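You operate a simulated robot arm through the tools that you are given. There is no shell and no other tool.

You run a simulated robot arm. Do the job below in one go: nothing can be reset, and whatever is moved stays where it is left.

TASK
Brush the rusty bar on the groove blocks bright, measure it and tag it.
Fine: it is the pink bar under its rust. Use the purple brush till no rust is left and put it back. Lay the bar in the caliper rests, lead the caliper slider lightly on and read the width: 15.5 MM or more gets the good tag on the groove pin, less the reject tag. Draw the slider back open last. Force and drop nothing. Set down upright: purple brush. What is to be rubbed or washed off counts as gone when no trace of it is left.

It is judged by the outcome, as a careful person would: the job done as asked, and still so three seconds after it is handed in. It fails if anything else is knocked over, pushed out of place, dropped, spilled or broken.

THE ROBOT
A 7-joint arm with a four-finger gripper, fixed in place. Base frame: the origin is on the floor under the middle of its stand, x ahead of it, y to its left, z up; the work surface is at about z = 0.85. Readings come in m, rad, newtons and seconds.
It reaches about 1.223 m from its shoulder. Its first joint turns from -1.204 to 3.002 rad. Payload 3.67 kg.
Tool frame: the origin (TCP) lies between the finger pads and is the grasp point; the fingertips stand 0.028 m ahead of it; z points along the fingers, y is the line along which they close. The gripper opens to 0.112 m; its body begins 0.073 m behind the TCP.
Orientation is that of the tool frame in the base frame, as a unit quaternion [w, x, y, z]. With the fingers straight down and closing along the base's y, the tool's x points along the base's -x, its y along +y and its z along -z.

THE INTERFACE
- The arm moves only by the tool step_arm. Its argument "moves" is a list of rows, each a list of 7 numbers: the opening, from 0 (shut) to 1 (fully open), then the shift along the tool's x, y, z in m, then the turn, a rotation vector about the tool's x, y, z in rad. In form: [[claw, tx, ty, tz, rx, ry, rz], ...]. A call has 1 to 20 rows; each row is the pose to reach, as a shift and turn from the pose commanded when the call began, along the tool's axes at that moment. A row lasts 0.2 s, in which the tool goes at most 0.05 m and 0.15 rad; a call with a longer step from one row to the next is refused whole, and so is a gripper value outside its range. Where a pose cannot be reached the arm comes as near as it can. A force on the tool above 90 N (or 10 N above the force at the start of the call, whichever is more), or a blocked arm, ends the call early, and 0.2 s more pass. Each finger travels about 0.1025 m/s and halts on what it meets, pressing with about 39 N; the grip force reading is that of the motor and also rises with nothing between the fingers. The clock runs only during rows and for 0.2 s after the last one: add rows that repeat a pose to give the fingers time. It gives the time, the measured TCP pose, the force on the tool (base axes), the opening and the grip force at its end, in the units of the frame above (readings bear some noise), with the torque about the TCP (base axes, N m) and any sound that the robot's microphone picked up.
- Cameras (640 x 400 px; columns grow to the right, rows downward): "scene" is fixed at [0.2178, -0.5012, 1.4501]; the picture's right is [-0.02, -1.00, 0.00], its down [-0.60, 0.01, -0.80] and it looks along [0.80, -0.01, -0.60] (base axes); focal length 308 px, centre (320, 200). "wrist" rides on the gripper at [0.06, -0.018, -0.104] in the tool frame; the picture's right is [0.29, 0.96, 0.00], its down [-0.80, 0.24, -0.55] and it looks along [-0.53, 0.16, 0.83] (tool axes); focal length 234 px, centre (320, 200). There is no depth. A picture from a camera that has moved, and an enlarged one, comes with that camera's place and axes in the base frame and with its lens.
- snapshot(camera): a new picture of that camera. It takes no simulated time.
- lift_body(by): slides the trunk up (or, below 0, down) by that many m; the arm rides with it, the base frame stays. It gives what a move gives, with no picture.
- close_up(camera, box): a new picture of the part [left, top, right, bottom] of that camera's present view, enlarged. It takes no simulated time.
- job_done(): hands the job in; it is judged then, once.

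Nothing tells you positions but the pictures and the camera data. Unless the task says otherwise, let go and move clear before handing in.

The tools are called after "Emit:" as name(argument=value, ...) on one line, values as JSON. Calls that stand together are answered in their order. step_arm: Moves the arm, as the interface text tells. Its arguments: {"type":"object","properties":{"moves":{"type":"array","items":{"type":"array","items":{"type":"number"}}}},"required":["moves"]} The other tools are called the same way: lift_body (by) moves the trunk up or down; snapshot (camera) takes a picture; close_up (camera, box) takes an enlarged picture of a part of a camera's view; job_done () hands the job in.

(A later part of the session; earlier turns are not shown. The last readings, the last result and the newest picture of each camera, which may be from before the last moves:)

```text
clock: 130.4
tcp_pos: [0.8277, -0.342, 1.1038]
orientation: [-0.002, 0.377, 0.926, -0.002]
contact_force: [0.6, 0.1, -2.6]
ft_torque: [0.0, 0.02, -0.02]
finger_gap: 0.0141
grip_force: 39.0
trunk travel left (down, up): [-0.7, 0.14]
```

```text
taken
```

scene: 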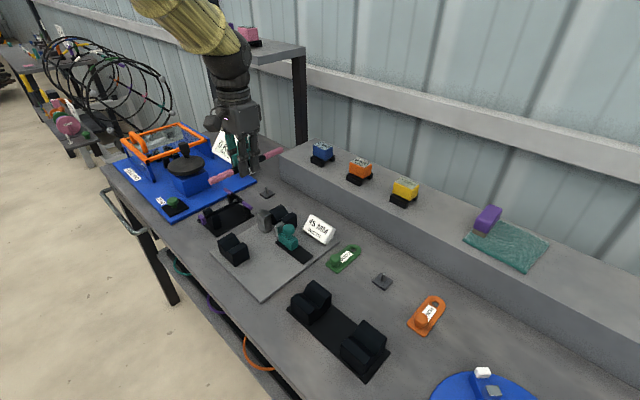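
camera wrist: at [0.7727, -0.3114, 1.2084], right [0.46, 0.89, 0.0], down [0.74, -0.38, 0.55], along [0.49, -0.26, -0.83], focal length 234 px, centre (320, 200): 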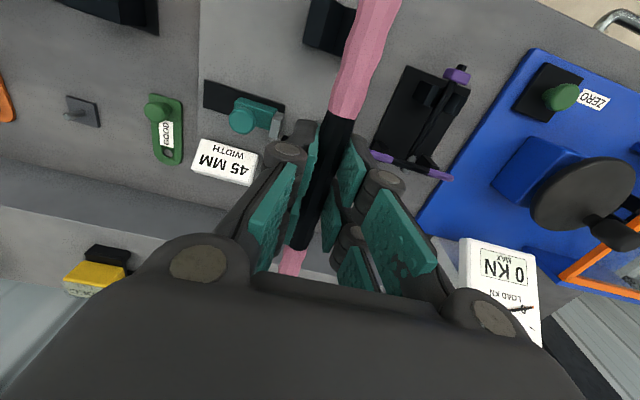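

The bar hangs right above the rests, aligned to within a couple of millimetres by my reckoning. I'll lower to about 4 cm above the seat and check.

Emit:
step_arm(moves=[[0, 0, -0.001, 0.04, 0, 0, 0], [0, 0, -0.001, 0.08, 0, 0, 0], [0, 0, -0.001, 0.12, 0, 0, 0], [0, 0, -0.001, 0.15, 0, 0, 0], [0, 0, -0.001, 0.16, 0, 0, 0], [0, 0, -0.001, 0.16, 0, 0, 0]])

Emit:
snapshot(camera="wrist")

Emit:
close_up(camera="scene", box=[200, 160, 340, 290])

```text
clock: 131.8
tcp_pos: [0.825, -0.3427, 0.9449]
orientation: [-0.001, 0.377, 0.926, -0.001]
contact_force: [-0.4, 0.6, -3.8]
ft_torque: [-0.03, 0.02, -0.01]
finger_gap: 0.0141
grip_force: 38.9
trunk travel left (down, up): [-0.7, 0.14]
```

```text
taken
camera wrist: at [0.7691, -0.3128, 1.0488], right [0.46, 0.89, 0.0], down [0.74, -0.38, 0.55], along [0.49, -0.26, -0.83], focal length 234 px, centre (320, 200)
```

wrist: 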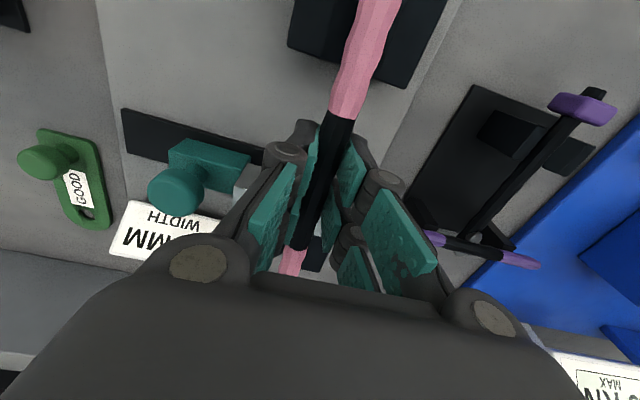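

```text
3.08 times, centred on (270, 225) of scene
camera zoom: at [0.2178, -0.5012, 1.4501], right [-0.02, -1.0, 0.0], down [-0.6, 0.01, -0.8], along [0.8, -0.01, -0.6], focal length 947 px, centre (474, 123)
```

zoom: 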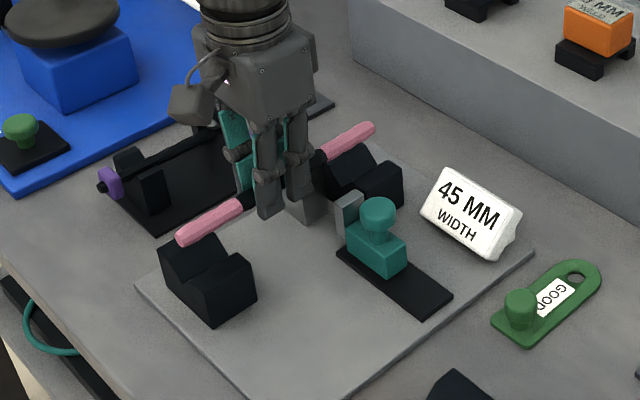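

Alignment over both rests looks right. I'll lower the rest of the way slowly, watching the force.

Emit:
step_arm(moves=[[0, 0, 0, 0.012, 0, 0, 0], [0, 0, 0, 0.022, 0, 0, 0], [0, 0, 0, 0.028, 0, 0, 0], [0, 0, 0, 0.032, 0, 0, 0], [0, 0, 0, 0.032, 0, 0, 0]])

Emit:
close_up(camera="scene", box=[200, 160, 340, 290])

```text
clock: 133.0
tcp_pos: [0.8244, -0.3437, 0.9104]
orientation: [-0.002, 0.377, 0.926, -0.001]
contact_force: [-5.8, -5.1, -2.2]
ft_torque: [-0.1, 0.03, -0.46]
finger_gap: 0.014
grip_force: 39.1
trunk travel left (down, up): [-0.7, 0.14]
```

```text
3.08 times, centred on (270, 225) of scene
camera zoom: at [0.2178, -0.5012, 1.4501], right [-0.02, -1.0, 0.0], down [-0.6, 0.01, -0.8], along [0.8, -0.01, -0.6], focal length 947 px, centre (474, 123)
```

zoom: 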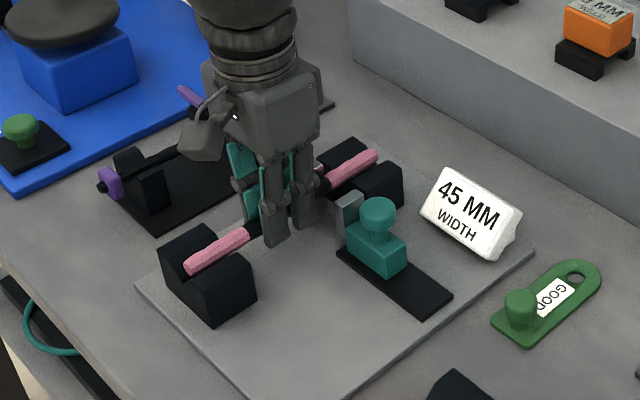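

The bar is just touching on one side (about 7 N sideways). I'll ease it 2 mm over and settle it lower.

Emit:
step_arm(moves=[[0, 0, -0.002, 0, 0, 0, 0], [0, 0, -0.002, 0.002, 0, 0, 0], [0, 0, -0.002, 0.004, 0, 0, 0], [0, 0, -0.002, 0.004, 0, 0, 0]])

Emit:
close_up(camera="scene", box=[210, 190, 310, 280])

```text
clock: 134.0
tcp_pos: [0.8241, -0.3437, 0.9102]
orientation: [0.001, 0.378, 0.926, -0.001]
contact_force: [3.3, -0.4, 15.4]
ft_torque: [0.59, 0.53, -1.02]
finger_gap: 0.0141
grip_force: 38.8
trunk travel left (down, up): [-0.7, 0.14]
```

```text
4.44 times, centred on (260, 235) of scene
camera zoom: at [0.2178, -0.5012, 1.4501], right [-0.02, -1.0, 0.0], down [-0.6, 0.01, -0.8], along [0.8, -0.01, -0.6], focal length 1368 px, centre (587, 44)
```

zoom: 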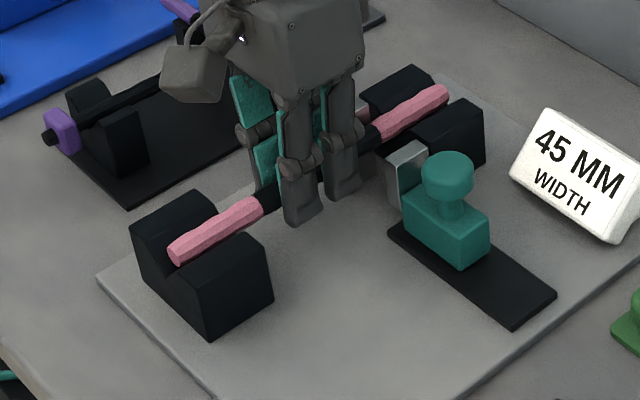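

The bar now sits in both V rests (15 N vertical). I'll ease the pressure, open just enough to clear the bar, and rise straight up.

Emit:
step_arm(moves=[[0, 0, 0, -0.0015, 0, 0, 0], [0.15, 0, 0, -0.0015, 0, 0, 0], [0.2, 0, 0, -0.0015, 0, 0, 0], [0.3, 0, 0, -0.0015, 0, 0, 0], [0.38, 0, 0, -0.0015, 0, 0, 0], [0.38, 0, 0, -0.0015, 0, 0, 0]])

Emit:
close_up(camera="scene", box=[210, 190, 310, 280])

Emit:
snapshot(camera="wrist")

```text
clock: 135.4
tcp_pos: [0.8257, -0.3455, 0.9102]
orientation: [-0.001, 0.377, 0.926, -0.001]
contact_force: [0.9, 0.2, -1.1]
ft_torque: [-0.01, -0.04, 0.0]
finger_gap: 0.0426
grip_force: 0.1
trunk travel left (down, up): [-0.7, 0.14]
```

```text
4.44 times, centred on (260, 235) of scene
camera zoom: at [0.2178, -0.5012, 1.4501], right [-0.02, -1.0, 0.0], down [-0.6, 0.01, -0.8], along [0.8, -0.01, -0.6], focal length 1368 px, centre (587, 44)
```

zoom: 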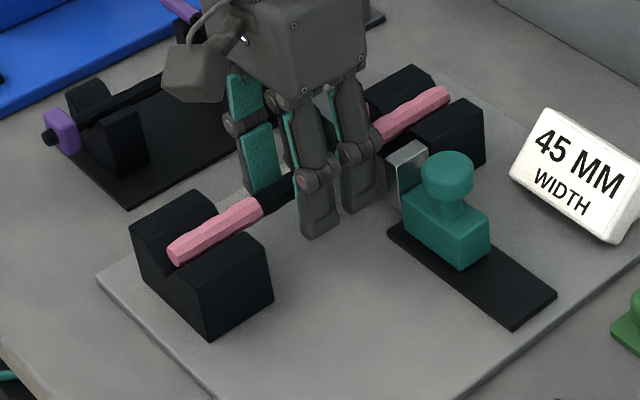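

```text
taken
camera wrist: at [0.7688, -0.3147, 1.0146], right [0.46, 0.89, 0.0], down [0.74, -0.38, 0.55], along [0.49, -0.26, -0.83], focal length 234 px, centre (320, 200)
```

wrist: 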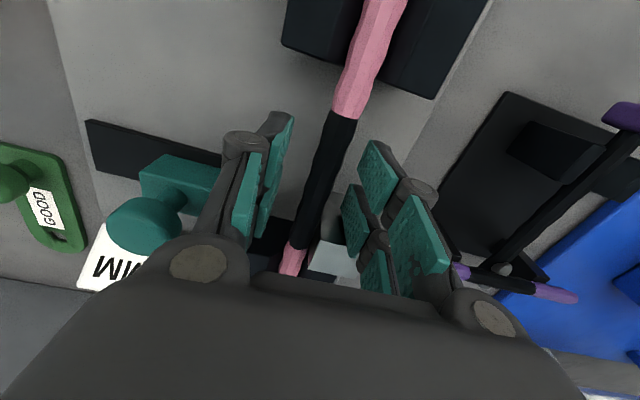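

The bar rests free in the caliper's grooves. I'll rise straight up and take a look at the whole arrangement.

Emit:
step_arm(moves=[[0.38, 0, 0, -0.015, 0, 0, 0], [0.38, 0, 0, -0.04, 0, 0, 0], [0.38, 0, 0, -0.08, 0, 0, 0], [0.38, 0, 0, -0.12, 0, 0, 0], [0.38, 0, 0, -0.16, 0, 0, 0], [0.38, 0, 0, -0.2, 0, 0, 0], [0.38, 0.0, 0, -0.2, 0, 0, 0]])

Emit:
close_up(camera="scene", box=[210, 190, 310, 280])

Emit:
snapshot(camera="wrist")

```text
clock: 137.0
tcp_pos: [0.8249, -0.3429, 1.1071]
orientation: [-0.001, 0.377, 0.926, -0.002]
contact_force: [0.3, -0.6, -0.4]
ft_torque: [0.02, 0.02, 0.04]
finger_gap: 0.0426
grip_force: 0.1
trunk travel left (down, up): [-0.7, 0.14]
```

```text
4.44 times, centred on (260, 235) of scene
camera zoom: at [0.2178, -0.5012, 1.4501], right [-0.02, -1.0, 0.0], down [-0.6, 0.01, -0.8], along [0.8, -0.01, -0.6], focal length 1368 px, centre (587, 44)
```

zoom: 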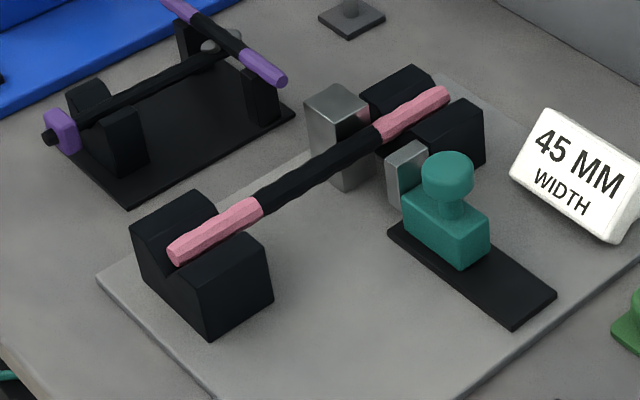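

```text
taken
camera wrist: at [0.7697, -0.3126, 1.2127], right [0.46, 0.89, 0.0], down [0.74, -0.38, 0.55], along [0.49, -0.26, -0.83], focal length 234 px, centre (320, 200)
```

wrist: 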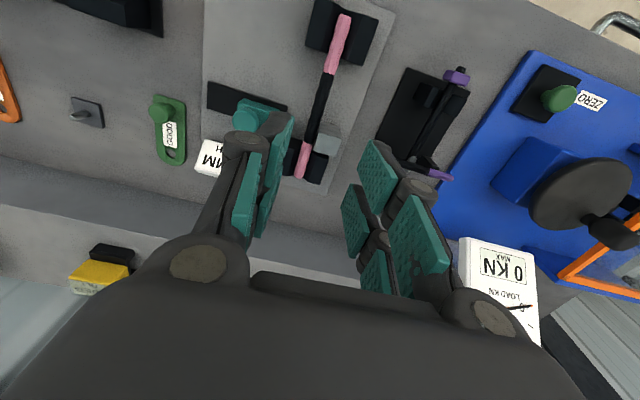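

The bar lies neatly in both rests, with the anvil behind it. Next is the slider: I'll turn the gripper so its fingers straddle the knob from the front and wall sides, clear of the jaw, and hover above it.

Emit:
step_arm(moves=[[0.5, -0.004, -0.007, 0, 0, 0, -0.14], [0.6, -0.008, -0.014, 0, 0, 0, -0.28], [0.6, -0.012, -0.022, 0, 0, 0, -0.42], [0.6, -0.016, -0.029, 0, 0, 0, -0.56], [0.6, -0.02, -0.036, 0, 0, 0, -0.7], [0.6, -0.024, -0.043, 0, 0, 0, -0.84], [0.6, -0.028, -0.05, 0, 0, 0, -0.98], [0.6, -0.032, -0.057, 0, 0, 0, -1.12], [0.6, -0.036, -0.064, 0, 0, 0, -1.26], [0.6, -0.04, -0.071, 0, 0, 0, -1.4], [0.6, -0.0444, -0.0784, 0.02, 0, 0, -1.53], [0.6, -0.0444, -0.0784, 0.04, 0, 0, -1.573], [0.6, -0.0444, -0.0784, 0.05, 0, 0, -1.573], [0.6, -0.0444, -0.0784, 0.05, 0, 0, -1.573]])

Emit:
snapshot(camera="wrist")

Emit:
close_up(camera="scene", box=[220, 160, 340, 270])

```text
clock: 140.0
tcp_pos: [0.8014, -0.4333, 1.0599]
orientation: [-0.002, -0.39, 0.921, 0.0]
contact_force: [0.2, 0.2, 0.3]
ft_torque: [-0.02, -0.01, -0.03]
finger_gap: 0.0673
grip_force: 0.0
trunk travel left (down, up): [-0.7, 0.14]
```

```text
taken
camera wrist: at [0.7721, -0.4865, 1.1651], right [-0.89, 0.46, 0.0], down [0.38, 0.74, 0.55], along [0.25, 0.49, -0.83], focal length 234 px, centre (320, 200)
```

wrist: 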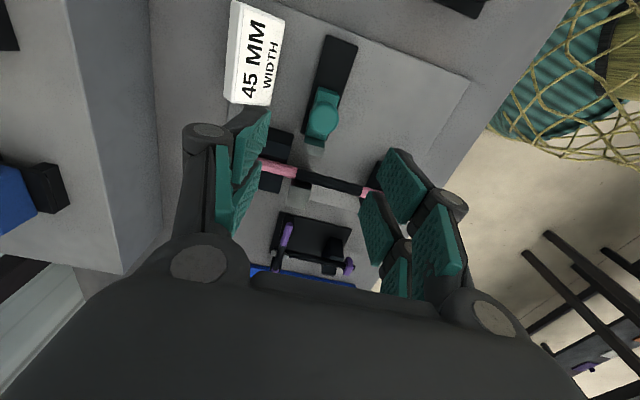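

```text
3.64 times, centred on (280, 215) of scene
camera zoom: at [0.2178, -0.5012, 1.4501], right [-0.02, -1.0, 0.0], down [-0.6, 0.01, -0.8], along [0.8, -0.01, -0.6], focal length 1119 px, centre (466, 146)
```

zoom: 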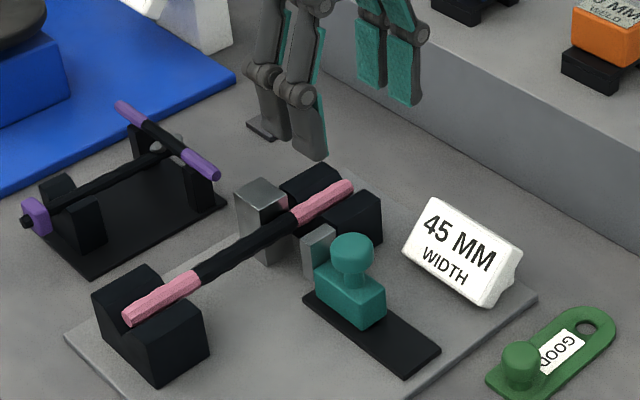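

Emit:
close_up(camera="wrist", box=[230, 20, 400, 210])

```text
2.11 times, centred on (315, 115) of wrist
camera zoom: at [0.7721, -0.4865, 1.1651], right [-0.89, 0.46, 0.0], down [0.38, 0.74, 0.55], along [0.25, 0.49, -0.83], focal length 493 px, centre (330, 379)
```

zoom: 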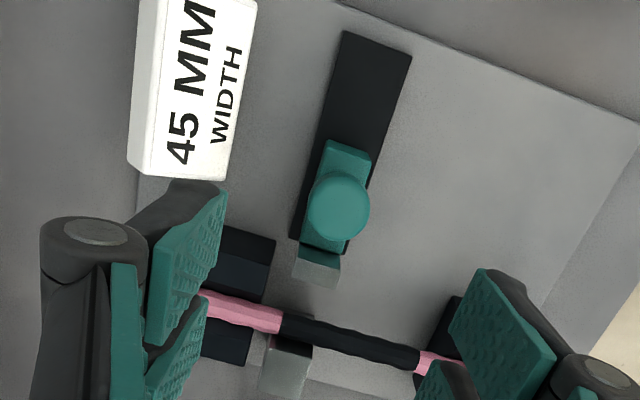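

The knob is almost exactly below. I'll narrow the opening to stay clear of the display, correct a few millimetres, and descend partway.

Emit:
step_arm(moves=[[0.5, 0.002, 0.003, 0.03, 0, 0, 0], [0.45, 0.002, 0.003, 0.06, 0, 0, 0], [0.45, 0.002, 0.003, 0.085, 0, 0, 0], [0.45, 0.002, 0.003, 0.09, 0, 0, 0], [0.45, 0.002, 0.003, 0.09, 0, 0, 0]])

Emit:
snapshot(camera="wrist")

Emit:
close_up(camera="scene", box=[230, 160, 350, 270])

```text
clock: 141.2
tcp_pos: [0.7961, -0.4319, 0.9694]
orientation: [-0.003, -0.39, 0.921, 0.0]
contact_force: [0.0, -0.2, -0.2]
ft_torque: [-0.02, 0.02, 0.0]
finger_gap: 0.0506
grip_force: 0.0
trunk travel left (down, up): [-0.7, 0.14]
```

```text
taken
camera wrist: at [0.7685, -0.4861, 1.0746], right [-0.89, 0.46, 0.0], down [0.38, 0.74, 0.55], along [0.25, 0.49, -0.83], focal length 234 px, centre (320, 200)
```

wrist: 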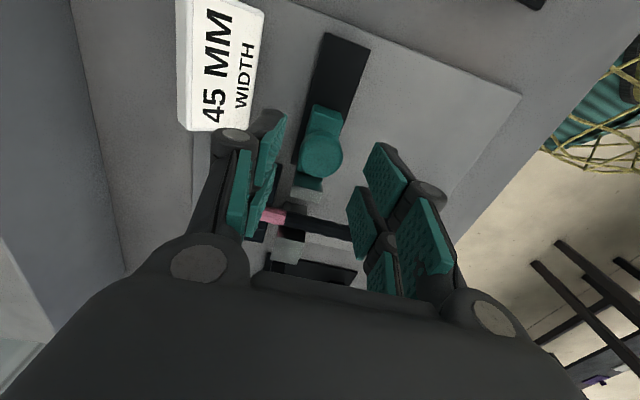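

```text
3.64 times, centred on (290, 215) of scene
camera zoom: at [0.2178, -0.5012, 1.4501], right [-0.02, -1.0, 0.0], down [-0.6, 0.01, -0.8], along [0.8, -0.01, -0.6], focal length 1119 px, centre (429, 146)
```

zoom: 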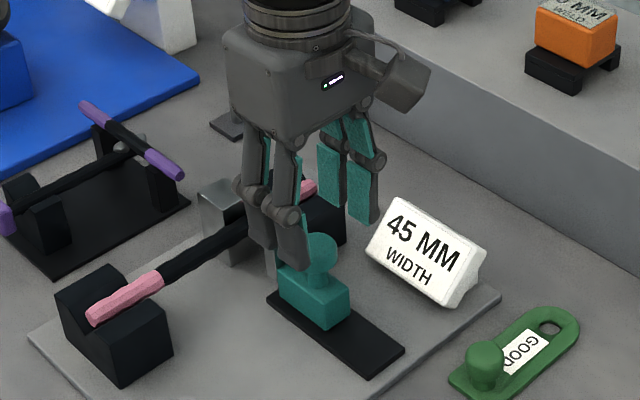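

The knob is right at the gripper's axis. I'll descend onto it.

Emit:
step_arm(moves=[[0.45, 0, 0, 0.015, 0, 0, 0], [0.45, 0, 0, 0.028, 0, 0, 0], [0.45, 0, 0, 0.036, 0, 0, 0], [0.45, 0, 0, 0.038, 0, 0, 0], [0.45, 0, 0, 0.038, 0, 0, 0]])

Emit:
snapshot(camera="wrist")

Emit:
close_up(camera="scene", box=[230, 180, 350, 270])

```text
clock: 142.4
tcp_pos: [0.7974, -0.432, 0.9316]
orientation: [-0.002, -0.391, 0.921, 0.0]
contact_force: [0.1, 0.2, -0.4]
ft_torque: [-0.02, -0.01, 0.01]
finger_gap: 0.0505
grip_force: 0.0
trunk travel left (down, up): [-0.7, 0.14]
```

```text
taken
camera wrist: at [0.7682, -0.4861, 1.0367], right [-0.89, 0.46, 0.0], down [0.38, 0.74, 0.55], along [0.25, 0.49, -0.83], focal length 234 px, centre (320, 200)
```

wrist: 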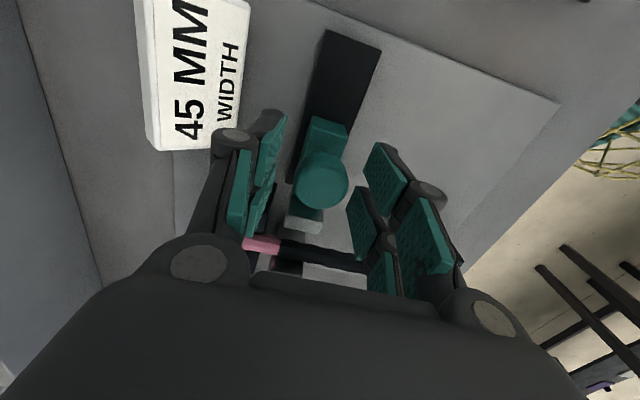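

```text
4.44 times, centred on (290, 225) of scene
camera zoom: at [0.2178, -0.5012, 1.4501], right [-0.02, -1.0, 0.0], down [-0.6, 0.01, -0.8], along [0.8, -0.01, -0.6], focal length 1368 px, centre (453, 89)
```

zoom: 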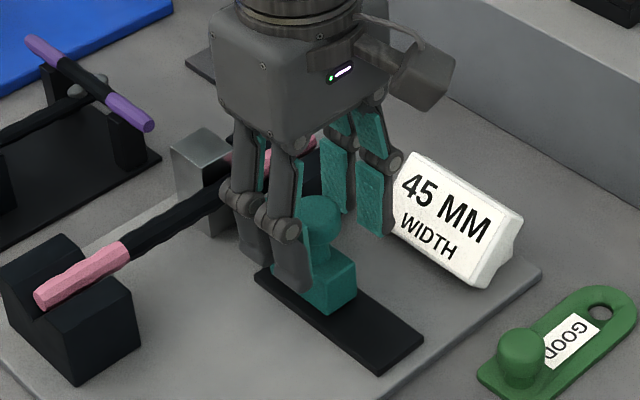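

The fingers bracket the knob. I'll close on it.

Emit:
step_arm(moves=[[0.35, 0, 0, 0, 0, 0, 0], [0.28, 0, 0, 0, 0, 0, 0], [0.2, 0, 0, 0, 0, 0, 0], [0.1, 0, 0, 0, 0, 0, 0], [0.1, 0, 0, 0, 0, 0, 0]])

Emit:
close_up(camera="scene", box=[230, 180, 350, 270])

```text
clock: 143.6
tcp_pos: [0.7956, -0.4318, 0.9305]
orientation: [-0.002, -0.39, 0.921, 0.0]
contact_force: [-4.4, 4.4, -2.8]
ft_torque: [0.08, 0.1, 0.19]
finger_gap: 0.027
grip_force: 45.1
trunk travel left (down, up): [-0.7, 0.14]
```

```text
4.44 times, centred on (290, 225) of scene
camera zoom: at [0.2178, -0.5012, 1.4501], right [-0.02, -1.0, 0.0], down [-0.6, 0.01, -0.8], along [0.8, -0.01, -0.6], focal length 1368 px, centre (453, 89)
```

zoom: 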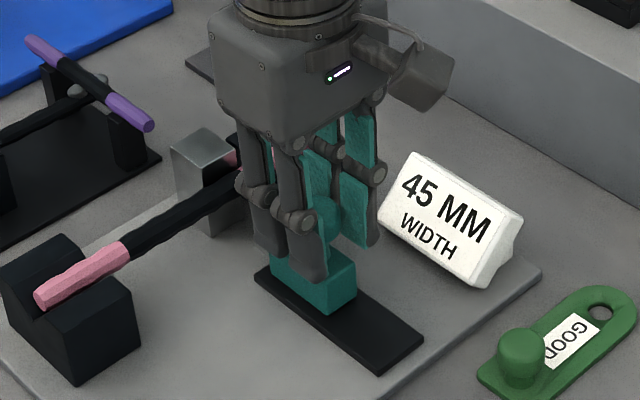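

The knob is gripped. I'll lead the slider toward the bar slowly, 2 cm first, then read the display.

Emit:
step_arm(moves=[[0.1, -0.004, 0, 0, 0, 0, 0], [0.1, -0.008, 0, 0, 0, 0, 0], [0.1, -0.012, 0, 0, 0, 0, 0], [0.1, -0.016, 0, 0, 0, 0, 0], [0.1, -0.02, 0, 0, 0, 0, 0], [0.1, -0.02, 0, 0, 0, 0, 0]])

Emit:
close_up(camera="scene", box=[230, 180, 350, 270])

```text
clock: 145.0
tcp_pos: [0.812, -0.4167, 0.9316]
orientation: [-0.001, -0.389, 0.921, -0.001]
contact_force: [-11.9, 10.0, -11.2]
ft_torque: [-0.06, 0.33, 0.17]
finger_gap: 0.0271
grip_force: 45.2
trunk travel left (down, up): [-0.7, 0.14]
```

```text
4.44 times, centred on (290, 225) of scene
camera zoom: at [0.2178, -0.5012, 1.4501], right [-0.02, -1.0, 0.0], down [-0.6, 0.01, -0.8], along [0.8, -0.01, -0.6], focal length 1368 px, centre (453, 89)
```

zoom: 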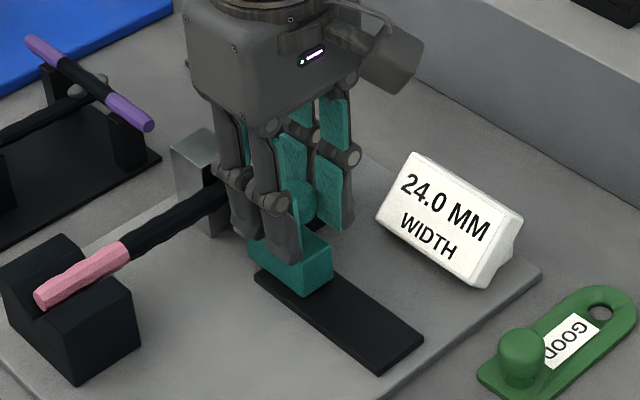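

The display now reads 24.0 MM and follows the slider. I'll relieve a little sideways strain and go on in smaller steps.

Emit:
step_arm(moves=[[0.1, 0, 0.0012, 0.001, 0, 0, 0], [0.1, -0.002, 0.0012, 0.001, 0, 0, 0], [0.1, -0.004, 0.0012, 0.001, 0, 0, 0], [0.1, -0.006, 0.0012, 0.001, 0, 0, 0], [0.1, -0.006, 0.0012, 0.001, 0, 0, 0]])

Emit:
close_up(camera="scene", box=[230, 180, 350, 270])

```text
clock: 146.2
tcp_pos: [0.8153, -0.4121, 0.9318]
orientation: [-0.001, -0.389, 0.921, -0.001]
contact_force: [3.8, -4.7, 12.1]
ft_torque: [-0.2, 0.1, 0.06]
finger_gap: 0.0268
grip_force: 45.7
trunk travel left (down, up): [-0.7, 0.14]
```

```text
4.44 times, centred on (290, 225) of scene
camera zoom: at [0.2178, -0.5012, 1.4501], right [-0.02, -1.0, 0.0], down [-0.6, 0.01, -0.8], along [0.8, -0.01, -0.6], focal length 1368 px, centre (453, 89)
```

zoom: 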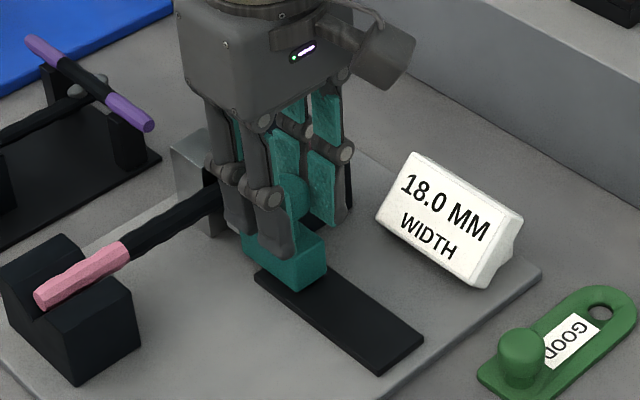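

18.0 MM. I'll continue in half-millimetre steps, watching the force along the slider.

Emit:
step_arm(moves=[[0.1, -0.0005, -0.0004, -0.0006, 0, 0, 0], [0.1, -0.001, -0.0004, -0.0006, 0, 0, 0], [0.1, -0.0015, -0.0004, -0.0006, 0, 0, 0], [0.1, -0.0015, -0.0004, -0.0006, 0, 0, 0]])

Emit:
close_up(camera="scene", box=[300, 205, 330, 235])

```text
clock: 147.2
tcp_pos: [0.8171, -0.412, 0.9326]
orientation: [-0.002, -0.388, 0.921, -0.001]
contact_force: [8.1, -8.5, 16.2]
ft_torque: [-0.06, -0.19, 0.05]
finger_gap: 0.0269
grip_force: 44.7
trunk travel left (down, up): [-0.7, 0.14]
```

```text
13.33 times, centred on (315, 220) of scene
camera zoom: at [0.2178, -0.5012, 1.4501], right [-0.02, -1.0, 0.0], down [-0.6, 0.01, -0.8], along [0.8, -0.01, -0.6], focal length 4104 px, centre (387, -67)
```

zoom: 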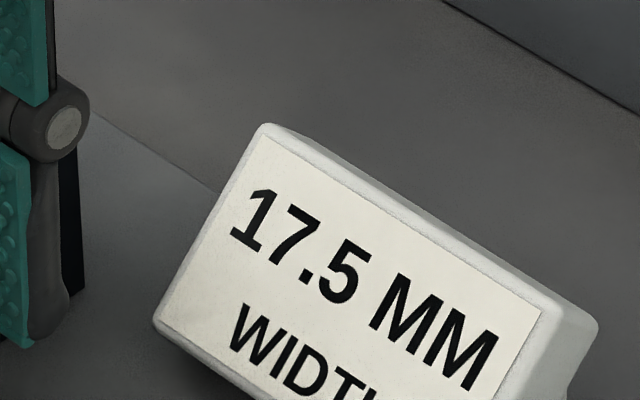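

17.5 MM, and the slider force is still near zero. I'll correct the side strain and continue.

Emit:
step_arm(moves=[[0.1, -0.0005, -0.0008, -0.001, 0, 0, 0], [0.1, -0.001, -0.0008, -0.001, 0, 0, 0], [0.1, -0.0015, -0.0008, -0.001, 0, 0, 0], [0.1, -0.0015, -0.0008, -0.001, 0, 0, 0]])

Emit:
close_up(camera="scene", box=[300, 205, 330, 235])

```text
clock: 148.2
tcp_pos: [0.8176, -0.4106, 0.9323]
orientation: [-0.001, -0.39, 0.921, 0.0]
contact_force: [3.1, -4.6, 9.7]
ft_torque: [-0.1, -0.01, -0.02]
finger_gap: 0.0267
grip_force: 45.1
trunk travel left (down, up): [-0.7, 0.14]
```

```text
13.33 times, centred on (315, 220) of scene
camera zoom: at [0.2178, -0.5012, 1.4501], right [-0.02, -1.0, 0.0], down [-0.6, 0.01, -0.8], along [0.8, -0.01, -0.6], focal length 4104 px, centre (387, -67)
```

zoom: 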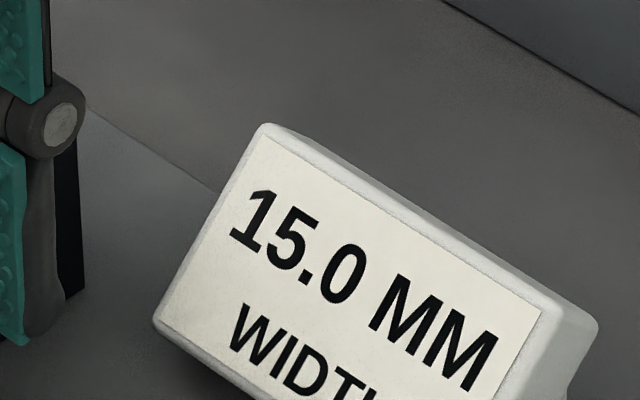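

15.0 MM now, with hardly any resistance. I need to know whether the jaw is actually against the bar, so I'll advance very slightly more and watch both reading and force.

Emit:
step_arm(moves=[[0.1, -0.0004, 0, -0.0004, 0, 0, 0], [0.1, -0.0008, 0, -0.0004, 0, 0, 0], [0.1, -0.0008, 0, -0.0004, 0, 0, 0]])

Emit:
close_up(camera="scene", box=[300, 205, 330, 235])

Emit:
close_up(camera="scene", box=[235, 195, 305, 255])

Emit:
snapshot(camera="wrist")

```text
clock: 149.0
tcp_pos: [0.8189, -0.4112, 0.9311]
orientation: [-0.002, -0.39, 0.921, 0.0]
contact_force: [0.0, -2.3, 0.7]
ft_torque: [0.14, -0.13, -0.05]
finger_gap: 0.0267
grip_force: 45.1
trunk travel left (down, up): [-0.7, 0.14]
```

```text
13.33 times, centred on (315, 220) of scene
camera zoom: at [0.2178, -0.5012, 1.4501], right [-0.02, -1.0, 0.0], down [-0.6, 0.01, -0.8], along [0.8, -0.01, -0.6], focal length 4104 px, centre (387, -67)
```

zoom: 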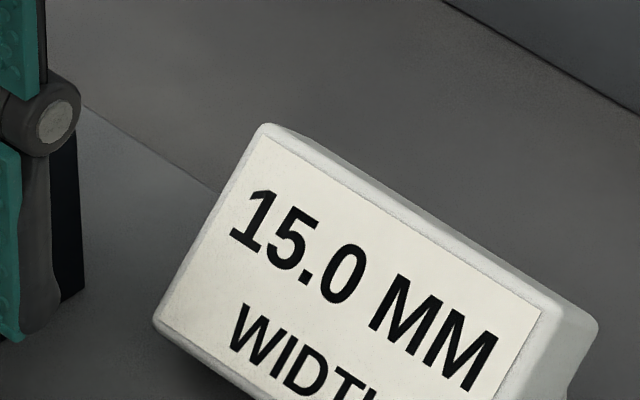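

```text
6.67 times, centred on (270, 225) of scene
camera zoom: at [0.2178, -0.5012, 1.4501], right [-0.02, -1.0, 0.0], down [-0.6, 0.01, -0.8], along [0.8, -0.01, -0.6], focal length 2052 px, centre (653, 33)
```

zoom: 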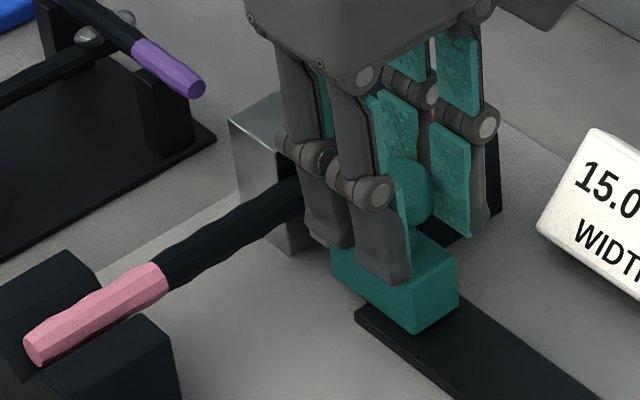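

```text
taken
camera wrist: at [0.7891, -0.4643, 1.0367], right [-0.89, 0.46, 0.0], down [0.39, 0.74, 0.55], along [0.25, 0.49, -0.83], focal length 234 px, centre (320, 200)
```

wrist: 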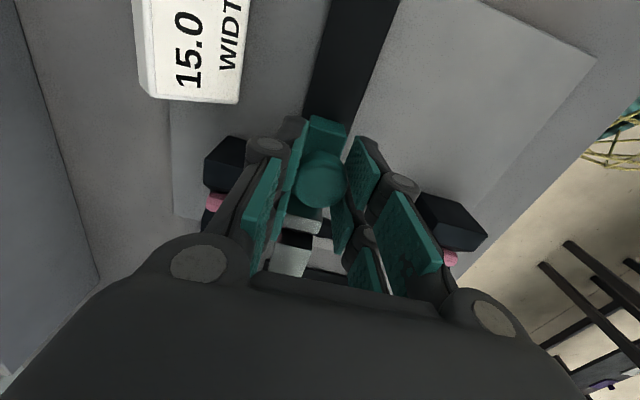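

The reading holds at 15.0 MM although I moved on by 0.8 mm. Let me look at the jaw, bar and anvil up close.

Emit:
close_up(camera="wrist", box=[260, 190, 350, 280])

Emit:
step_arm(moves=[[0.1, -0.0006, 0, 0, 0, 0, 0], [0.1, -0.0012, 0, 0, 0, 0, 0], [0.1, -0.0012, 0, 0, 0, 0, 0]])

Emit:
close_up(camera="scene", box=[300, 205, 330, 235])

```text
4.44 times, centred on (305, 235) of wrist
camera zoom: at [0.7891, -0.4643, 1.0367], right [-0.89, 0.46, 0.0], down [0.39, 0.74, 0.55], along [0.25, 0.49, -0.83], focal length 1041 px, centre (387, 44)
```

zoom: 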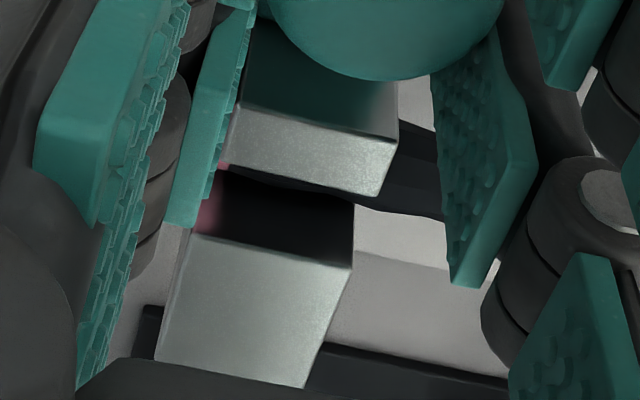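

```text
clock: 149.8
tcp_pos: [0.8185, -0.4093, 0.9324]
orientation: [-0.003, -0.389, 0.921, 0.001]
contact_force: [-7.5, -4.8, -2.2]
ft_torque: [-0.18, 0.17, -0.04]
finger_gap: 0.0267
grip_force: 44.6
trunk travel left (down, up): [-0.7, 0.14]
```

```text
13.33 times, centred on (315, 220) of scene
camera zoom: at [0.2178, -0.5012, 1.4501], right [-0.02, -1.0, 0.0], down [-0.6, 0.01, -0.8], along [0.8, -0.01, -0.6], focal length 4104 px, centre (387, -67)
```

zoom: 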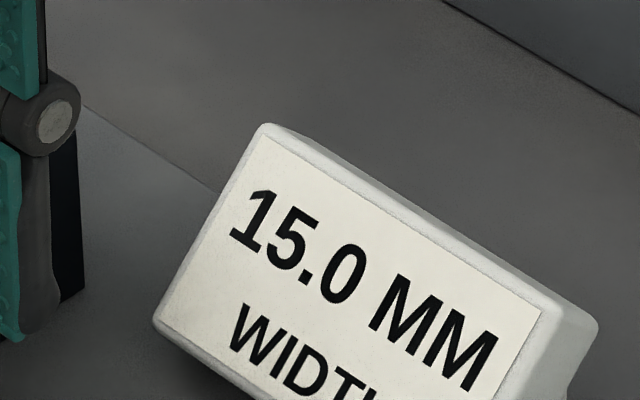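

The reading stays at 15.0 MM while the force rises, so the jaw is against the bar: 15.0 is below 15.5, which means the REJECT tag. I'll ease the pressure to a light touch, confirm the reading, and let go of the knob.

Emit:
step_arm(moves=[[0.1, 0.0008, 0, 0, 0, 0, 0], [0.1, 0.0012, 0, 0, 0, 0, 0], [0.1, 0.0012, 0, 0, 0, 0, 0]])

Emit:
close_up(camera="scene", box=[300, 205, 330, 235])

```text
clock: 150.6
tcp_pos: [0.818, -0.4113, 0.9327]
orientation: [-0.002, -0.391, 0.921, 0.0]
contact_force: [-11.0, 4.8, -8.7]
ft_torque: [0.18, 0.19, -0.02]
finger_gap: 0.0269
grip_force: 45.2
trunk travel left (down, up): [-0.7, 0.14]
```

```text
13.33 times, centred on (315, 220) of scene
camera zoom: at [0.2178, -0.5012, 1.4501], right [-0.02, -1.0, 0.0], down [-0.6, 0.01, -0.8], along [0.8, -0.01, -0.6], focal length 4104 px, centre (387, -67)
```

zoom: 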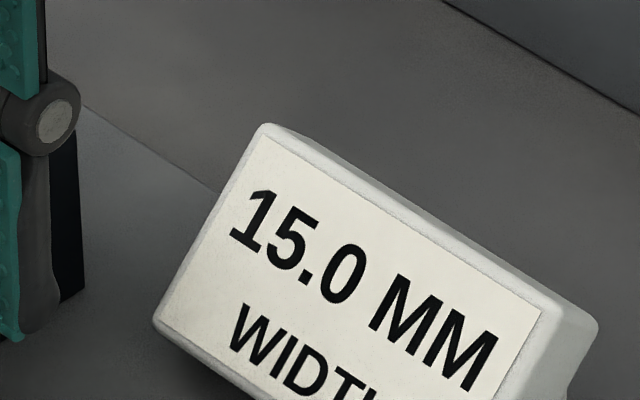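

Still 15.0 MM. I'll relieve the remaining strain and open to release the knob, leaving the slider resting on the bar.

Emit:
step_arm(moves=[[0.1, 0.0004, 0.001, 0.0006, 0, 0, 0], [0.25, 0.0004, 0.001, 0.0006, 0, 0, 0], [0.32, 0.0004, 0.001, 0.0006, 0, 0, 0], [0.45, 0.0004, 0.001, 0.0006, 0, 0, 0], [0.45, 0.0004, 0.001, 0.0006, 0, 0, 0], [0.45, 0.0004, 0.001, -0.02, 0, 0, 0], [0.45, 0.0004, 0.001, -0.06, 0, 0, 0], [0.45, 0.0004, 0.001, -0.1, 0, 0, 0], [0.45, 0.0004, 0.001, -0.14, 0, 0, 0], [0.45, 0.0004, 0.001, -0.16, 0, 0, 0]])

Emit:
close_up(camera="scene", box=[220, 180, 340, 270])

Emit:
snapshot(camera="wrist")

```text
clock: 152.8
tcp_pos: [0.8154, -0.4113, 1.0945]
orientation: [-0.002, -0.39, 0.921, 0.0]
contact_force: [0.7, -0.6, -0.1]
ft_torque: [0.0, -0.02, -0.01]
finger_gap: 0.0504
grip_force: 0.1
trunk travel left (down, up): [-0.7, 0.14]
```

```text
4.44 times, centred on (280, 225) of scene
camera zoom: at [0.2178, -0.5012, 1.4501], right [-0.02, -1.0, 0.0], down [-0.6, 0.01, -0.8], along [0.8, -0.01, -0.6], focal length 1368 px, centre (498, 89)
```

zoom: 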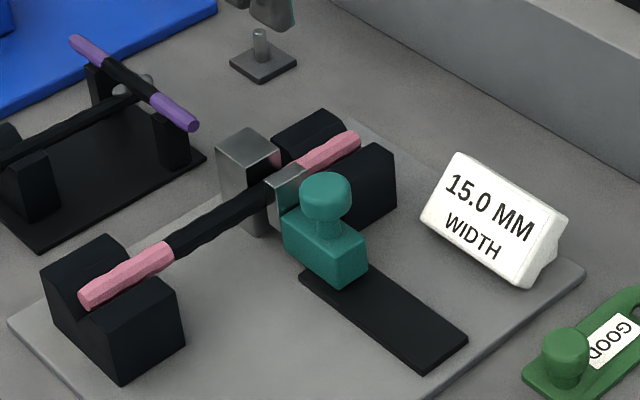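

```text
taken
camera wrist: at [0.7866, -0.4637, 1.1993], right [-0.89, 0.46, 0.0], down [0.39, 0.74, 0.55], along [0.25, 0.49, -0.83], focal length 234 px, centre (320, 200)
```

wrist: 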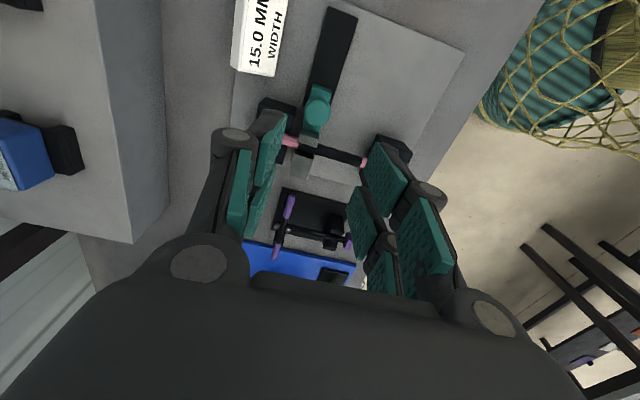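

The display holds at 15.0 MM with the slider resting on the bar. So the bar gets the REJECT tag on the pin beside the groove blocks. I'll move over the REJECT tag, turning so the camera looks along it.

Emit:
step_arm(moves=[[0.5, 0.025, -0.002, 0, 0, 0, 0.12], [0.5, 0.055, -0.004, 0, 0, 0, 0.24], [0.5, 0.085, -0.007, 0, 0, 0, 0.36], [0.5, 0.115, -0.01, 0, 0, 0, 0.48], [0.5, 0.145, -0.012, 0, 0, 0, 0.6], [0.5, 0.175, -0.014, 0, 0, 0, 0.72], [0.5, 0.205, -0.017, 0, 0, 0, 0.84], [0.5, 0.235, -0.019, 0, 0, 0, 0.96], [0.5, 0.265, -0.022, 0, 0, 0, 1.08], [0.5, 0.295, -0.024, 0, 0, 0, 1.2], [0.5, 0.325, -0.027, 0, 0, 0, 1.32], [0.5, 0.355, -0.029, 0, 0, 0, 1.44], [0.5, 0.3871, -0.0315, 0.01, 0, 0, 1.56], [0.5, 0.3871, -0.0315, 0.05, 0, 0, 1.587], [0.5, 0.3871, -0.0315, 0.06, 0, 0, 1.587], [0.5, 0.3871, -0.0315, 0.06, 0, 0, 1.587]])

Emit:
snapshot(camera="wrist")

Emit:
snapshot(camera="scene")

```text
clock: 156.2
tcp_pos: [0.5712, -0.7105, 1.0341]
orientation: [-0.001, 0.384, 0.923, -0.001]
contact_force: [0.1, -0.2, -0.1]
ft_torque: [-0.02, 0.0, -0.03]
finger_gap: 0.056
grip_force: 0.0
trunk travel left (down, up): [-0.7, 0.14]
```

```text
taken
camera wrist: at [0.516, -0.679, 1.1388], right [0.47, 0.88, 0.0], down [0.73, -0.39, 0.55], along [0.48, -0.26, -0.83], focal length 234 px, centre (320, 200)
```

wrist: 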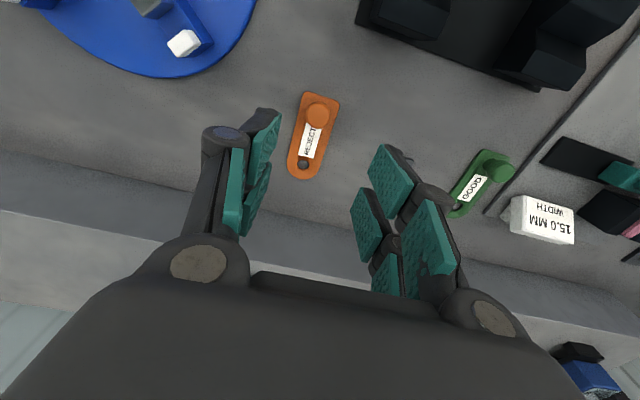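

```text
taken
```

scene: 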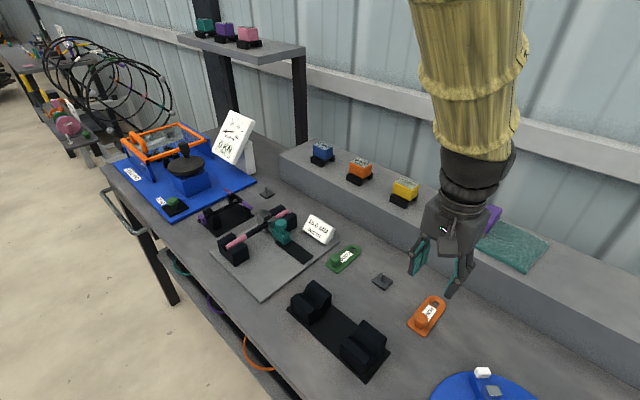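

Emit:
close_up(camera="wrist", box=[260, 70, 380, 190])

Emit:
close_up(camera="scene", box=[360, 260, 460, 345])

```text
3.33 times, centred on (320, 130) of wrist
camera zoom: at [0.516, -0.679, 1.1388], right [0.47, 0.88, 0.0], down [0.73, -0.39, 0.55], along [0.48, -0.26, -0.83], focal length 781 px, centre (320, 433)
```

zoom: 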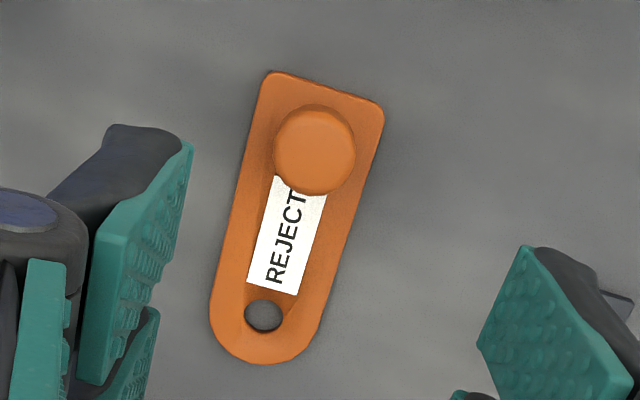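

```text
4.71 times, centred on (410, 302) of scene
camera zoom: at [0.2178, -0.5012, 1.4501], right [-0.02, -1.0, 0.0], down [-0.6, 0.01, -0.8], along [0.8, -0.01, -0.6], focal length 1448 px, centre (-104, -282)
```

zoom: 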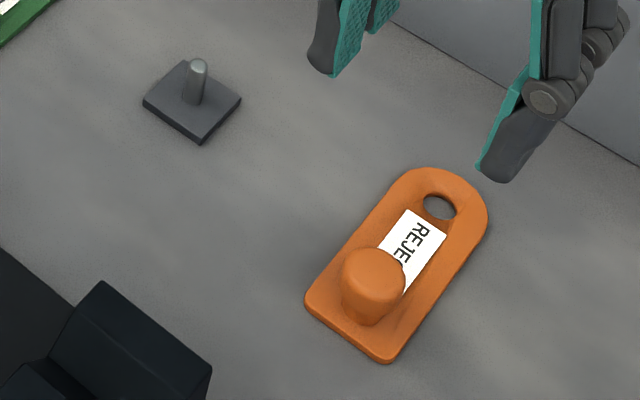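

The tag has a 25 mm knob and a hole of about 15 mm; the pin looks about 10 mm thick. I'll come down over the knob.

Emit:
step_arm(moves=[[0.5, 0.0015, -0.0025, 0.04, 0, 0, 0], [0.5, 0.0015, -0.0025, 0.08, 0, 0, 0], [0.5, 0.0015, -0.0025, 0.095, 0, 0, 0], [0.5, 0.0015, -0.0025, 0.1, 0, 0, 0], [0.5, 0.0015, -0.0025, 0.1, 0, 0, 0]])

Emit:
snapshot(camera="wrist")

```text
clock: 157.4
tcp_pos: [0.5685, -0.7133, 0.9337]
orientation: [-0.001, 0.384, 0.923, -0.002]
contact_force: [-1.3, -0.1, 0.7]
ft_torque: [0.02, 0.03, -0.01]
finger_gap: 0.0559
grip_force: 0.1
trunk travel left (down, up): [-0.7, 0.14]
```

```text
taken
camera wrist: at [0.5135, -0.6817, 1.0387], right [0.47, 0.88, 0.0], down [0.73, -0.39, 0.55], along [0.49, -0.26, -0.83], focal length 234 px, centre (320, 200)
```

wrist: 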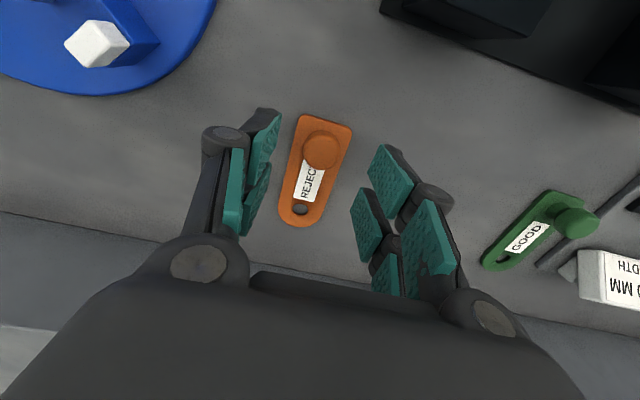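

Emit:
step_arm(moves=[[0.5, 0.003, 0.0005, 0.015, 0, 0, 0], [0.5, 0.003, 0.0005, 0.03, 0, 0, 0], [0.5, 0.003, 0.0005, 0.038, 0, 0, 0], [0.5, 0.003, 0.0005, 0.039, 0, 0, 0], [0.5, 0.003, 0.0005, 0.039, 0, 0, 0]])

Emit:
snapshot(camera="wrist")

Emit:
close_up(camera="scene", box=[360, 250, 480, 345])

```text
clock: 158.6
tcp_pos: [0.5656, -0.709, 0.894]
orientation: [-0.002, 0.383, 0.924, -0.001]
contact_force: [0.1, -0.7, 0.4]
ft_torque: [0.0, 0.01, -0.01]
finger_gap: 0.0562
grip_force: 0.0
trunk travel left (down, up): [-0.7, 0.14]
```

```text
taken
camera wrist: at [0.51, -0.6774, 0.9992], right [0.47, 0.88, 0.0], down [0.73, -0.39, 0.55], along [0.48, -0.26, -0.83], focal length 234 px, centre (320, 200)
```

wrist: 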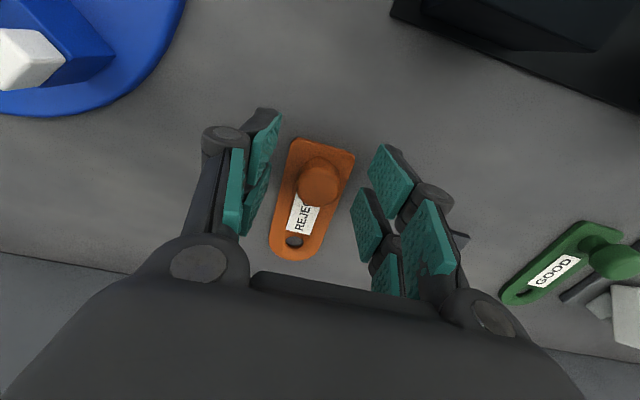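

```text
4.21 times, centred on (420, 298) of scene
camera zoom: at [0.2178, -0.5012, 1.4501], right [-0.02, -1.0, 0.0], down [-0.6, 0.01, -0.8], along [0.8, -0.01, -0.6], focal length 1296 px, centre (-101, -210)
```

zoom: 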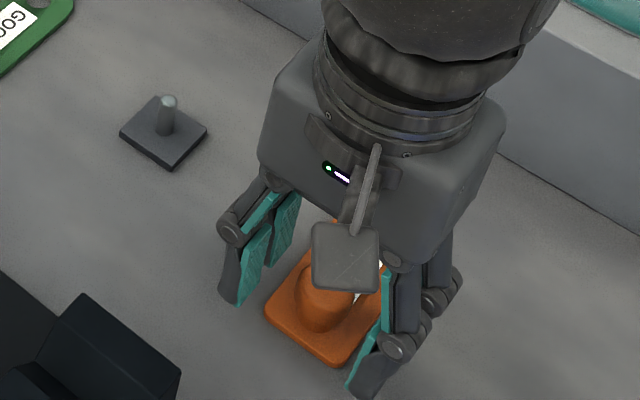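

The knob is centred between the fingers. I'll close, then lift slowly.

Emit:
step_arm(moves=[[0.38, 0, 0, 0, 0, 0, 0], [0.28, 0, 0, 0, 0, 0, 0], [0.15, 0, 0, 0, 0, 0, 0], [0, 0, 0, 0, 0, 0, 0], [0, 0, 0, 0, 0, 0, 0], [0, 0, 0, -0.005, 0, 0, 0], [0, 0, 0, -0.015, 0, 0, 0], [0, 0, 0, -0.035, 0, 0, 0], [0, 0, 0, -0.06, 0, 0, 0], [0, 0, 0, -0.06, 0, 0, 0]])

Emit:
snapshot(camera="wrist")

Emit:
close_up(camera="scene", box=[360, 230, 480, 345])

```text
clock: 160.8
tcp_pos: [0.5659, -0.7095, 0.9533]
orientation: [-0.001, 0.383, 0.924, -0.002]
contact_force: [-0.2, 1.5, -1.4]
ft_torque: [0.02, -0.01, 0.03]
finger_gap: 0.0242
grip_force: 39.2
trunk travel left (down, up): [-0.7, 0.14]
```

```text
taken
camera wrist: at [0.5112, -0.6774, 1.0584], right [0.47, 0.88, 0.0], down [0.74, -0.39, 0.55], along [0.48, -0.26, -0.83], focal length 234 px, centre (320, 200)
```

wrist: 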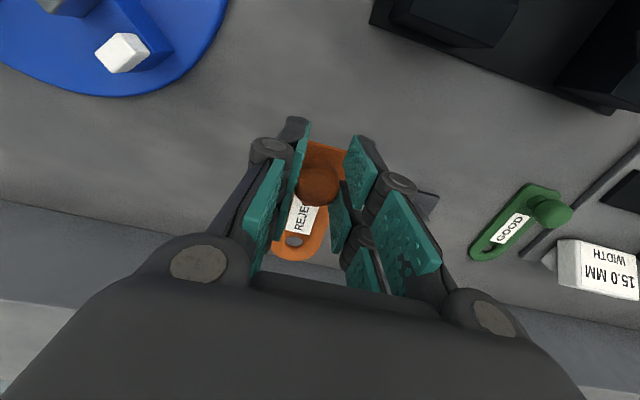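

```text
3.48 times, centred on (420, 288) of scene
camera zoom: at [0.2178, -0.5012, 1.4501], right [-0.02, -1.0, 0.0], down [-0.6, 0.01, -0.8], along [0.8, -0.01, -0.6], focal length 1070 px, centre (-28, -104)
```

zoom: 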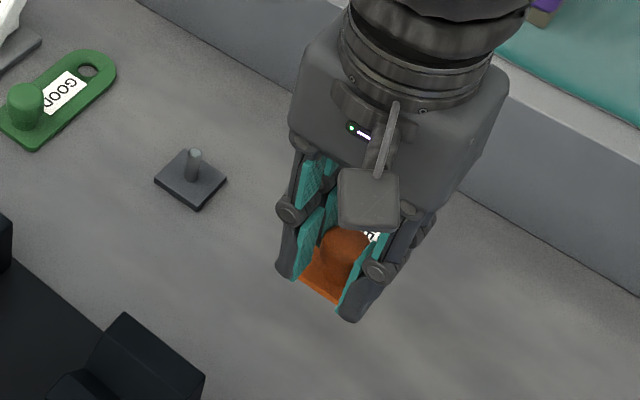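

The tag is lifted and its hole is visible in the wrist view. I'll zoom in on the hole to locate it in the gripper frame.

Emit:
close_up(camera="wrist", box=[260, 180, 360, 280])

Emit:
close_up(camera="scene", box=[365, 260, 400, 295])

```text
4.00 times, centred on (310, 230) of wrist
camera zoom: at [0.5112, -0.6774, 1.0584], right [0.47, 0.88, 0.0], down [0.74, -0.39, 0.55], along [0.48, -0.26, -0.83], focal length 937 px, centre (360, 80)
```

zoom: 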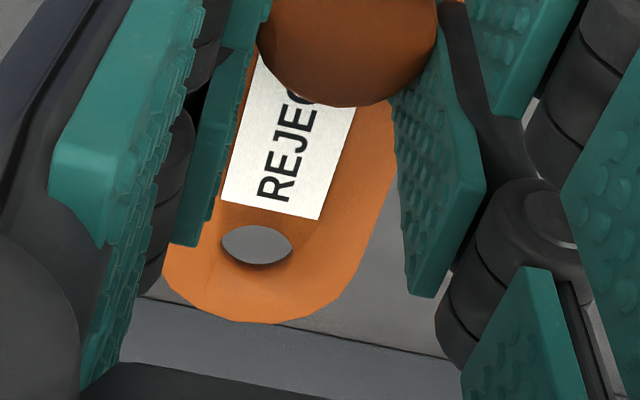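

```text
11.43 times, centred on (382, 278) of scene
camera zoom: at [0.2178, -0.5012, 1.4501], right [-0.02, -1.0, 0.0], down [-0.6, 0.01, -0.8], along [0.8, -0.01, -0.6], focal length 3517 px, centre (-394, -686)
```

zoom: 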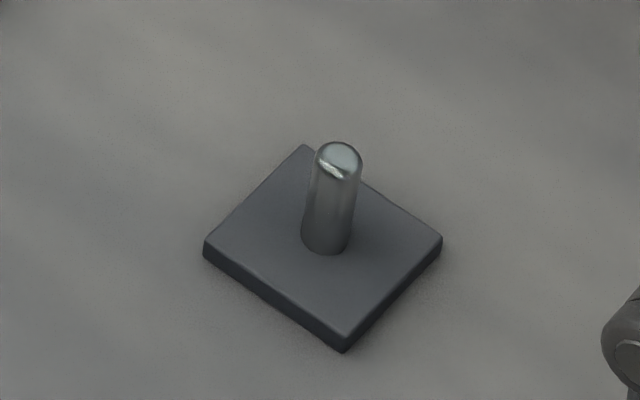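

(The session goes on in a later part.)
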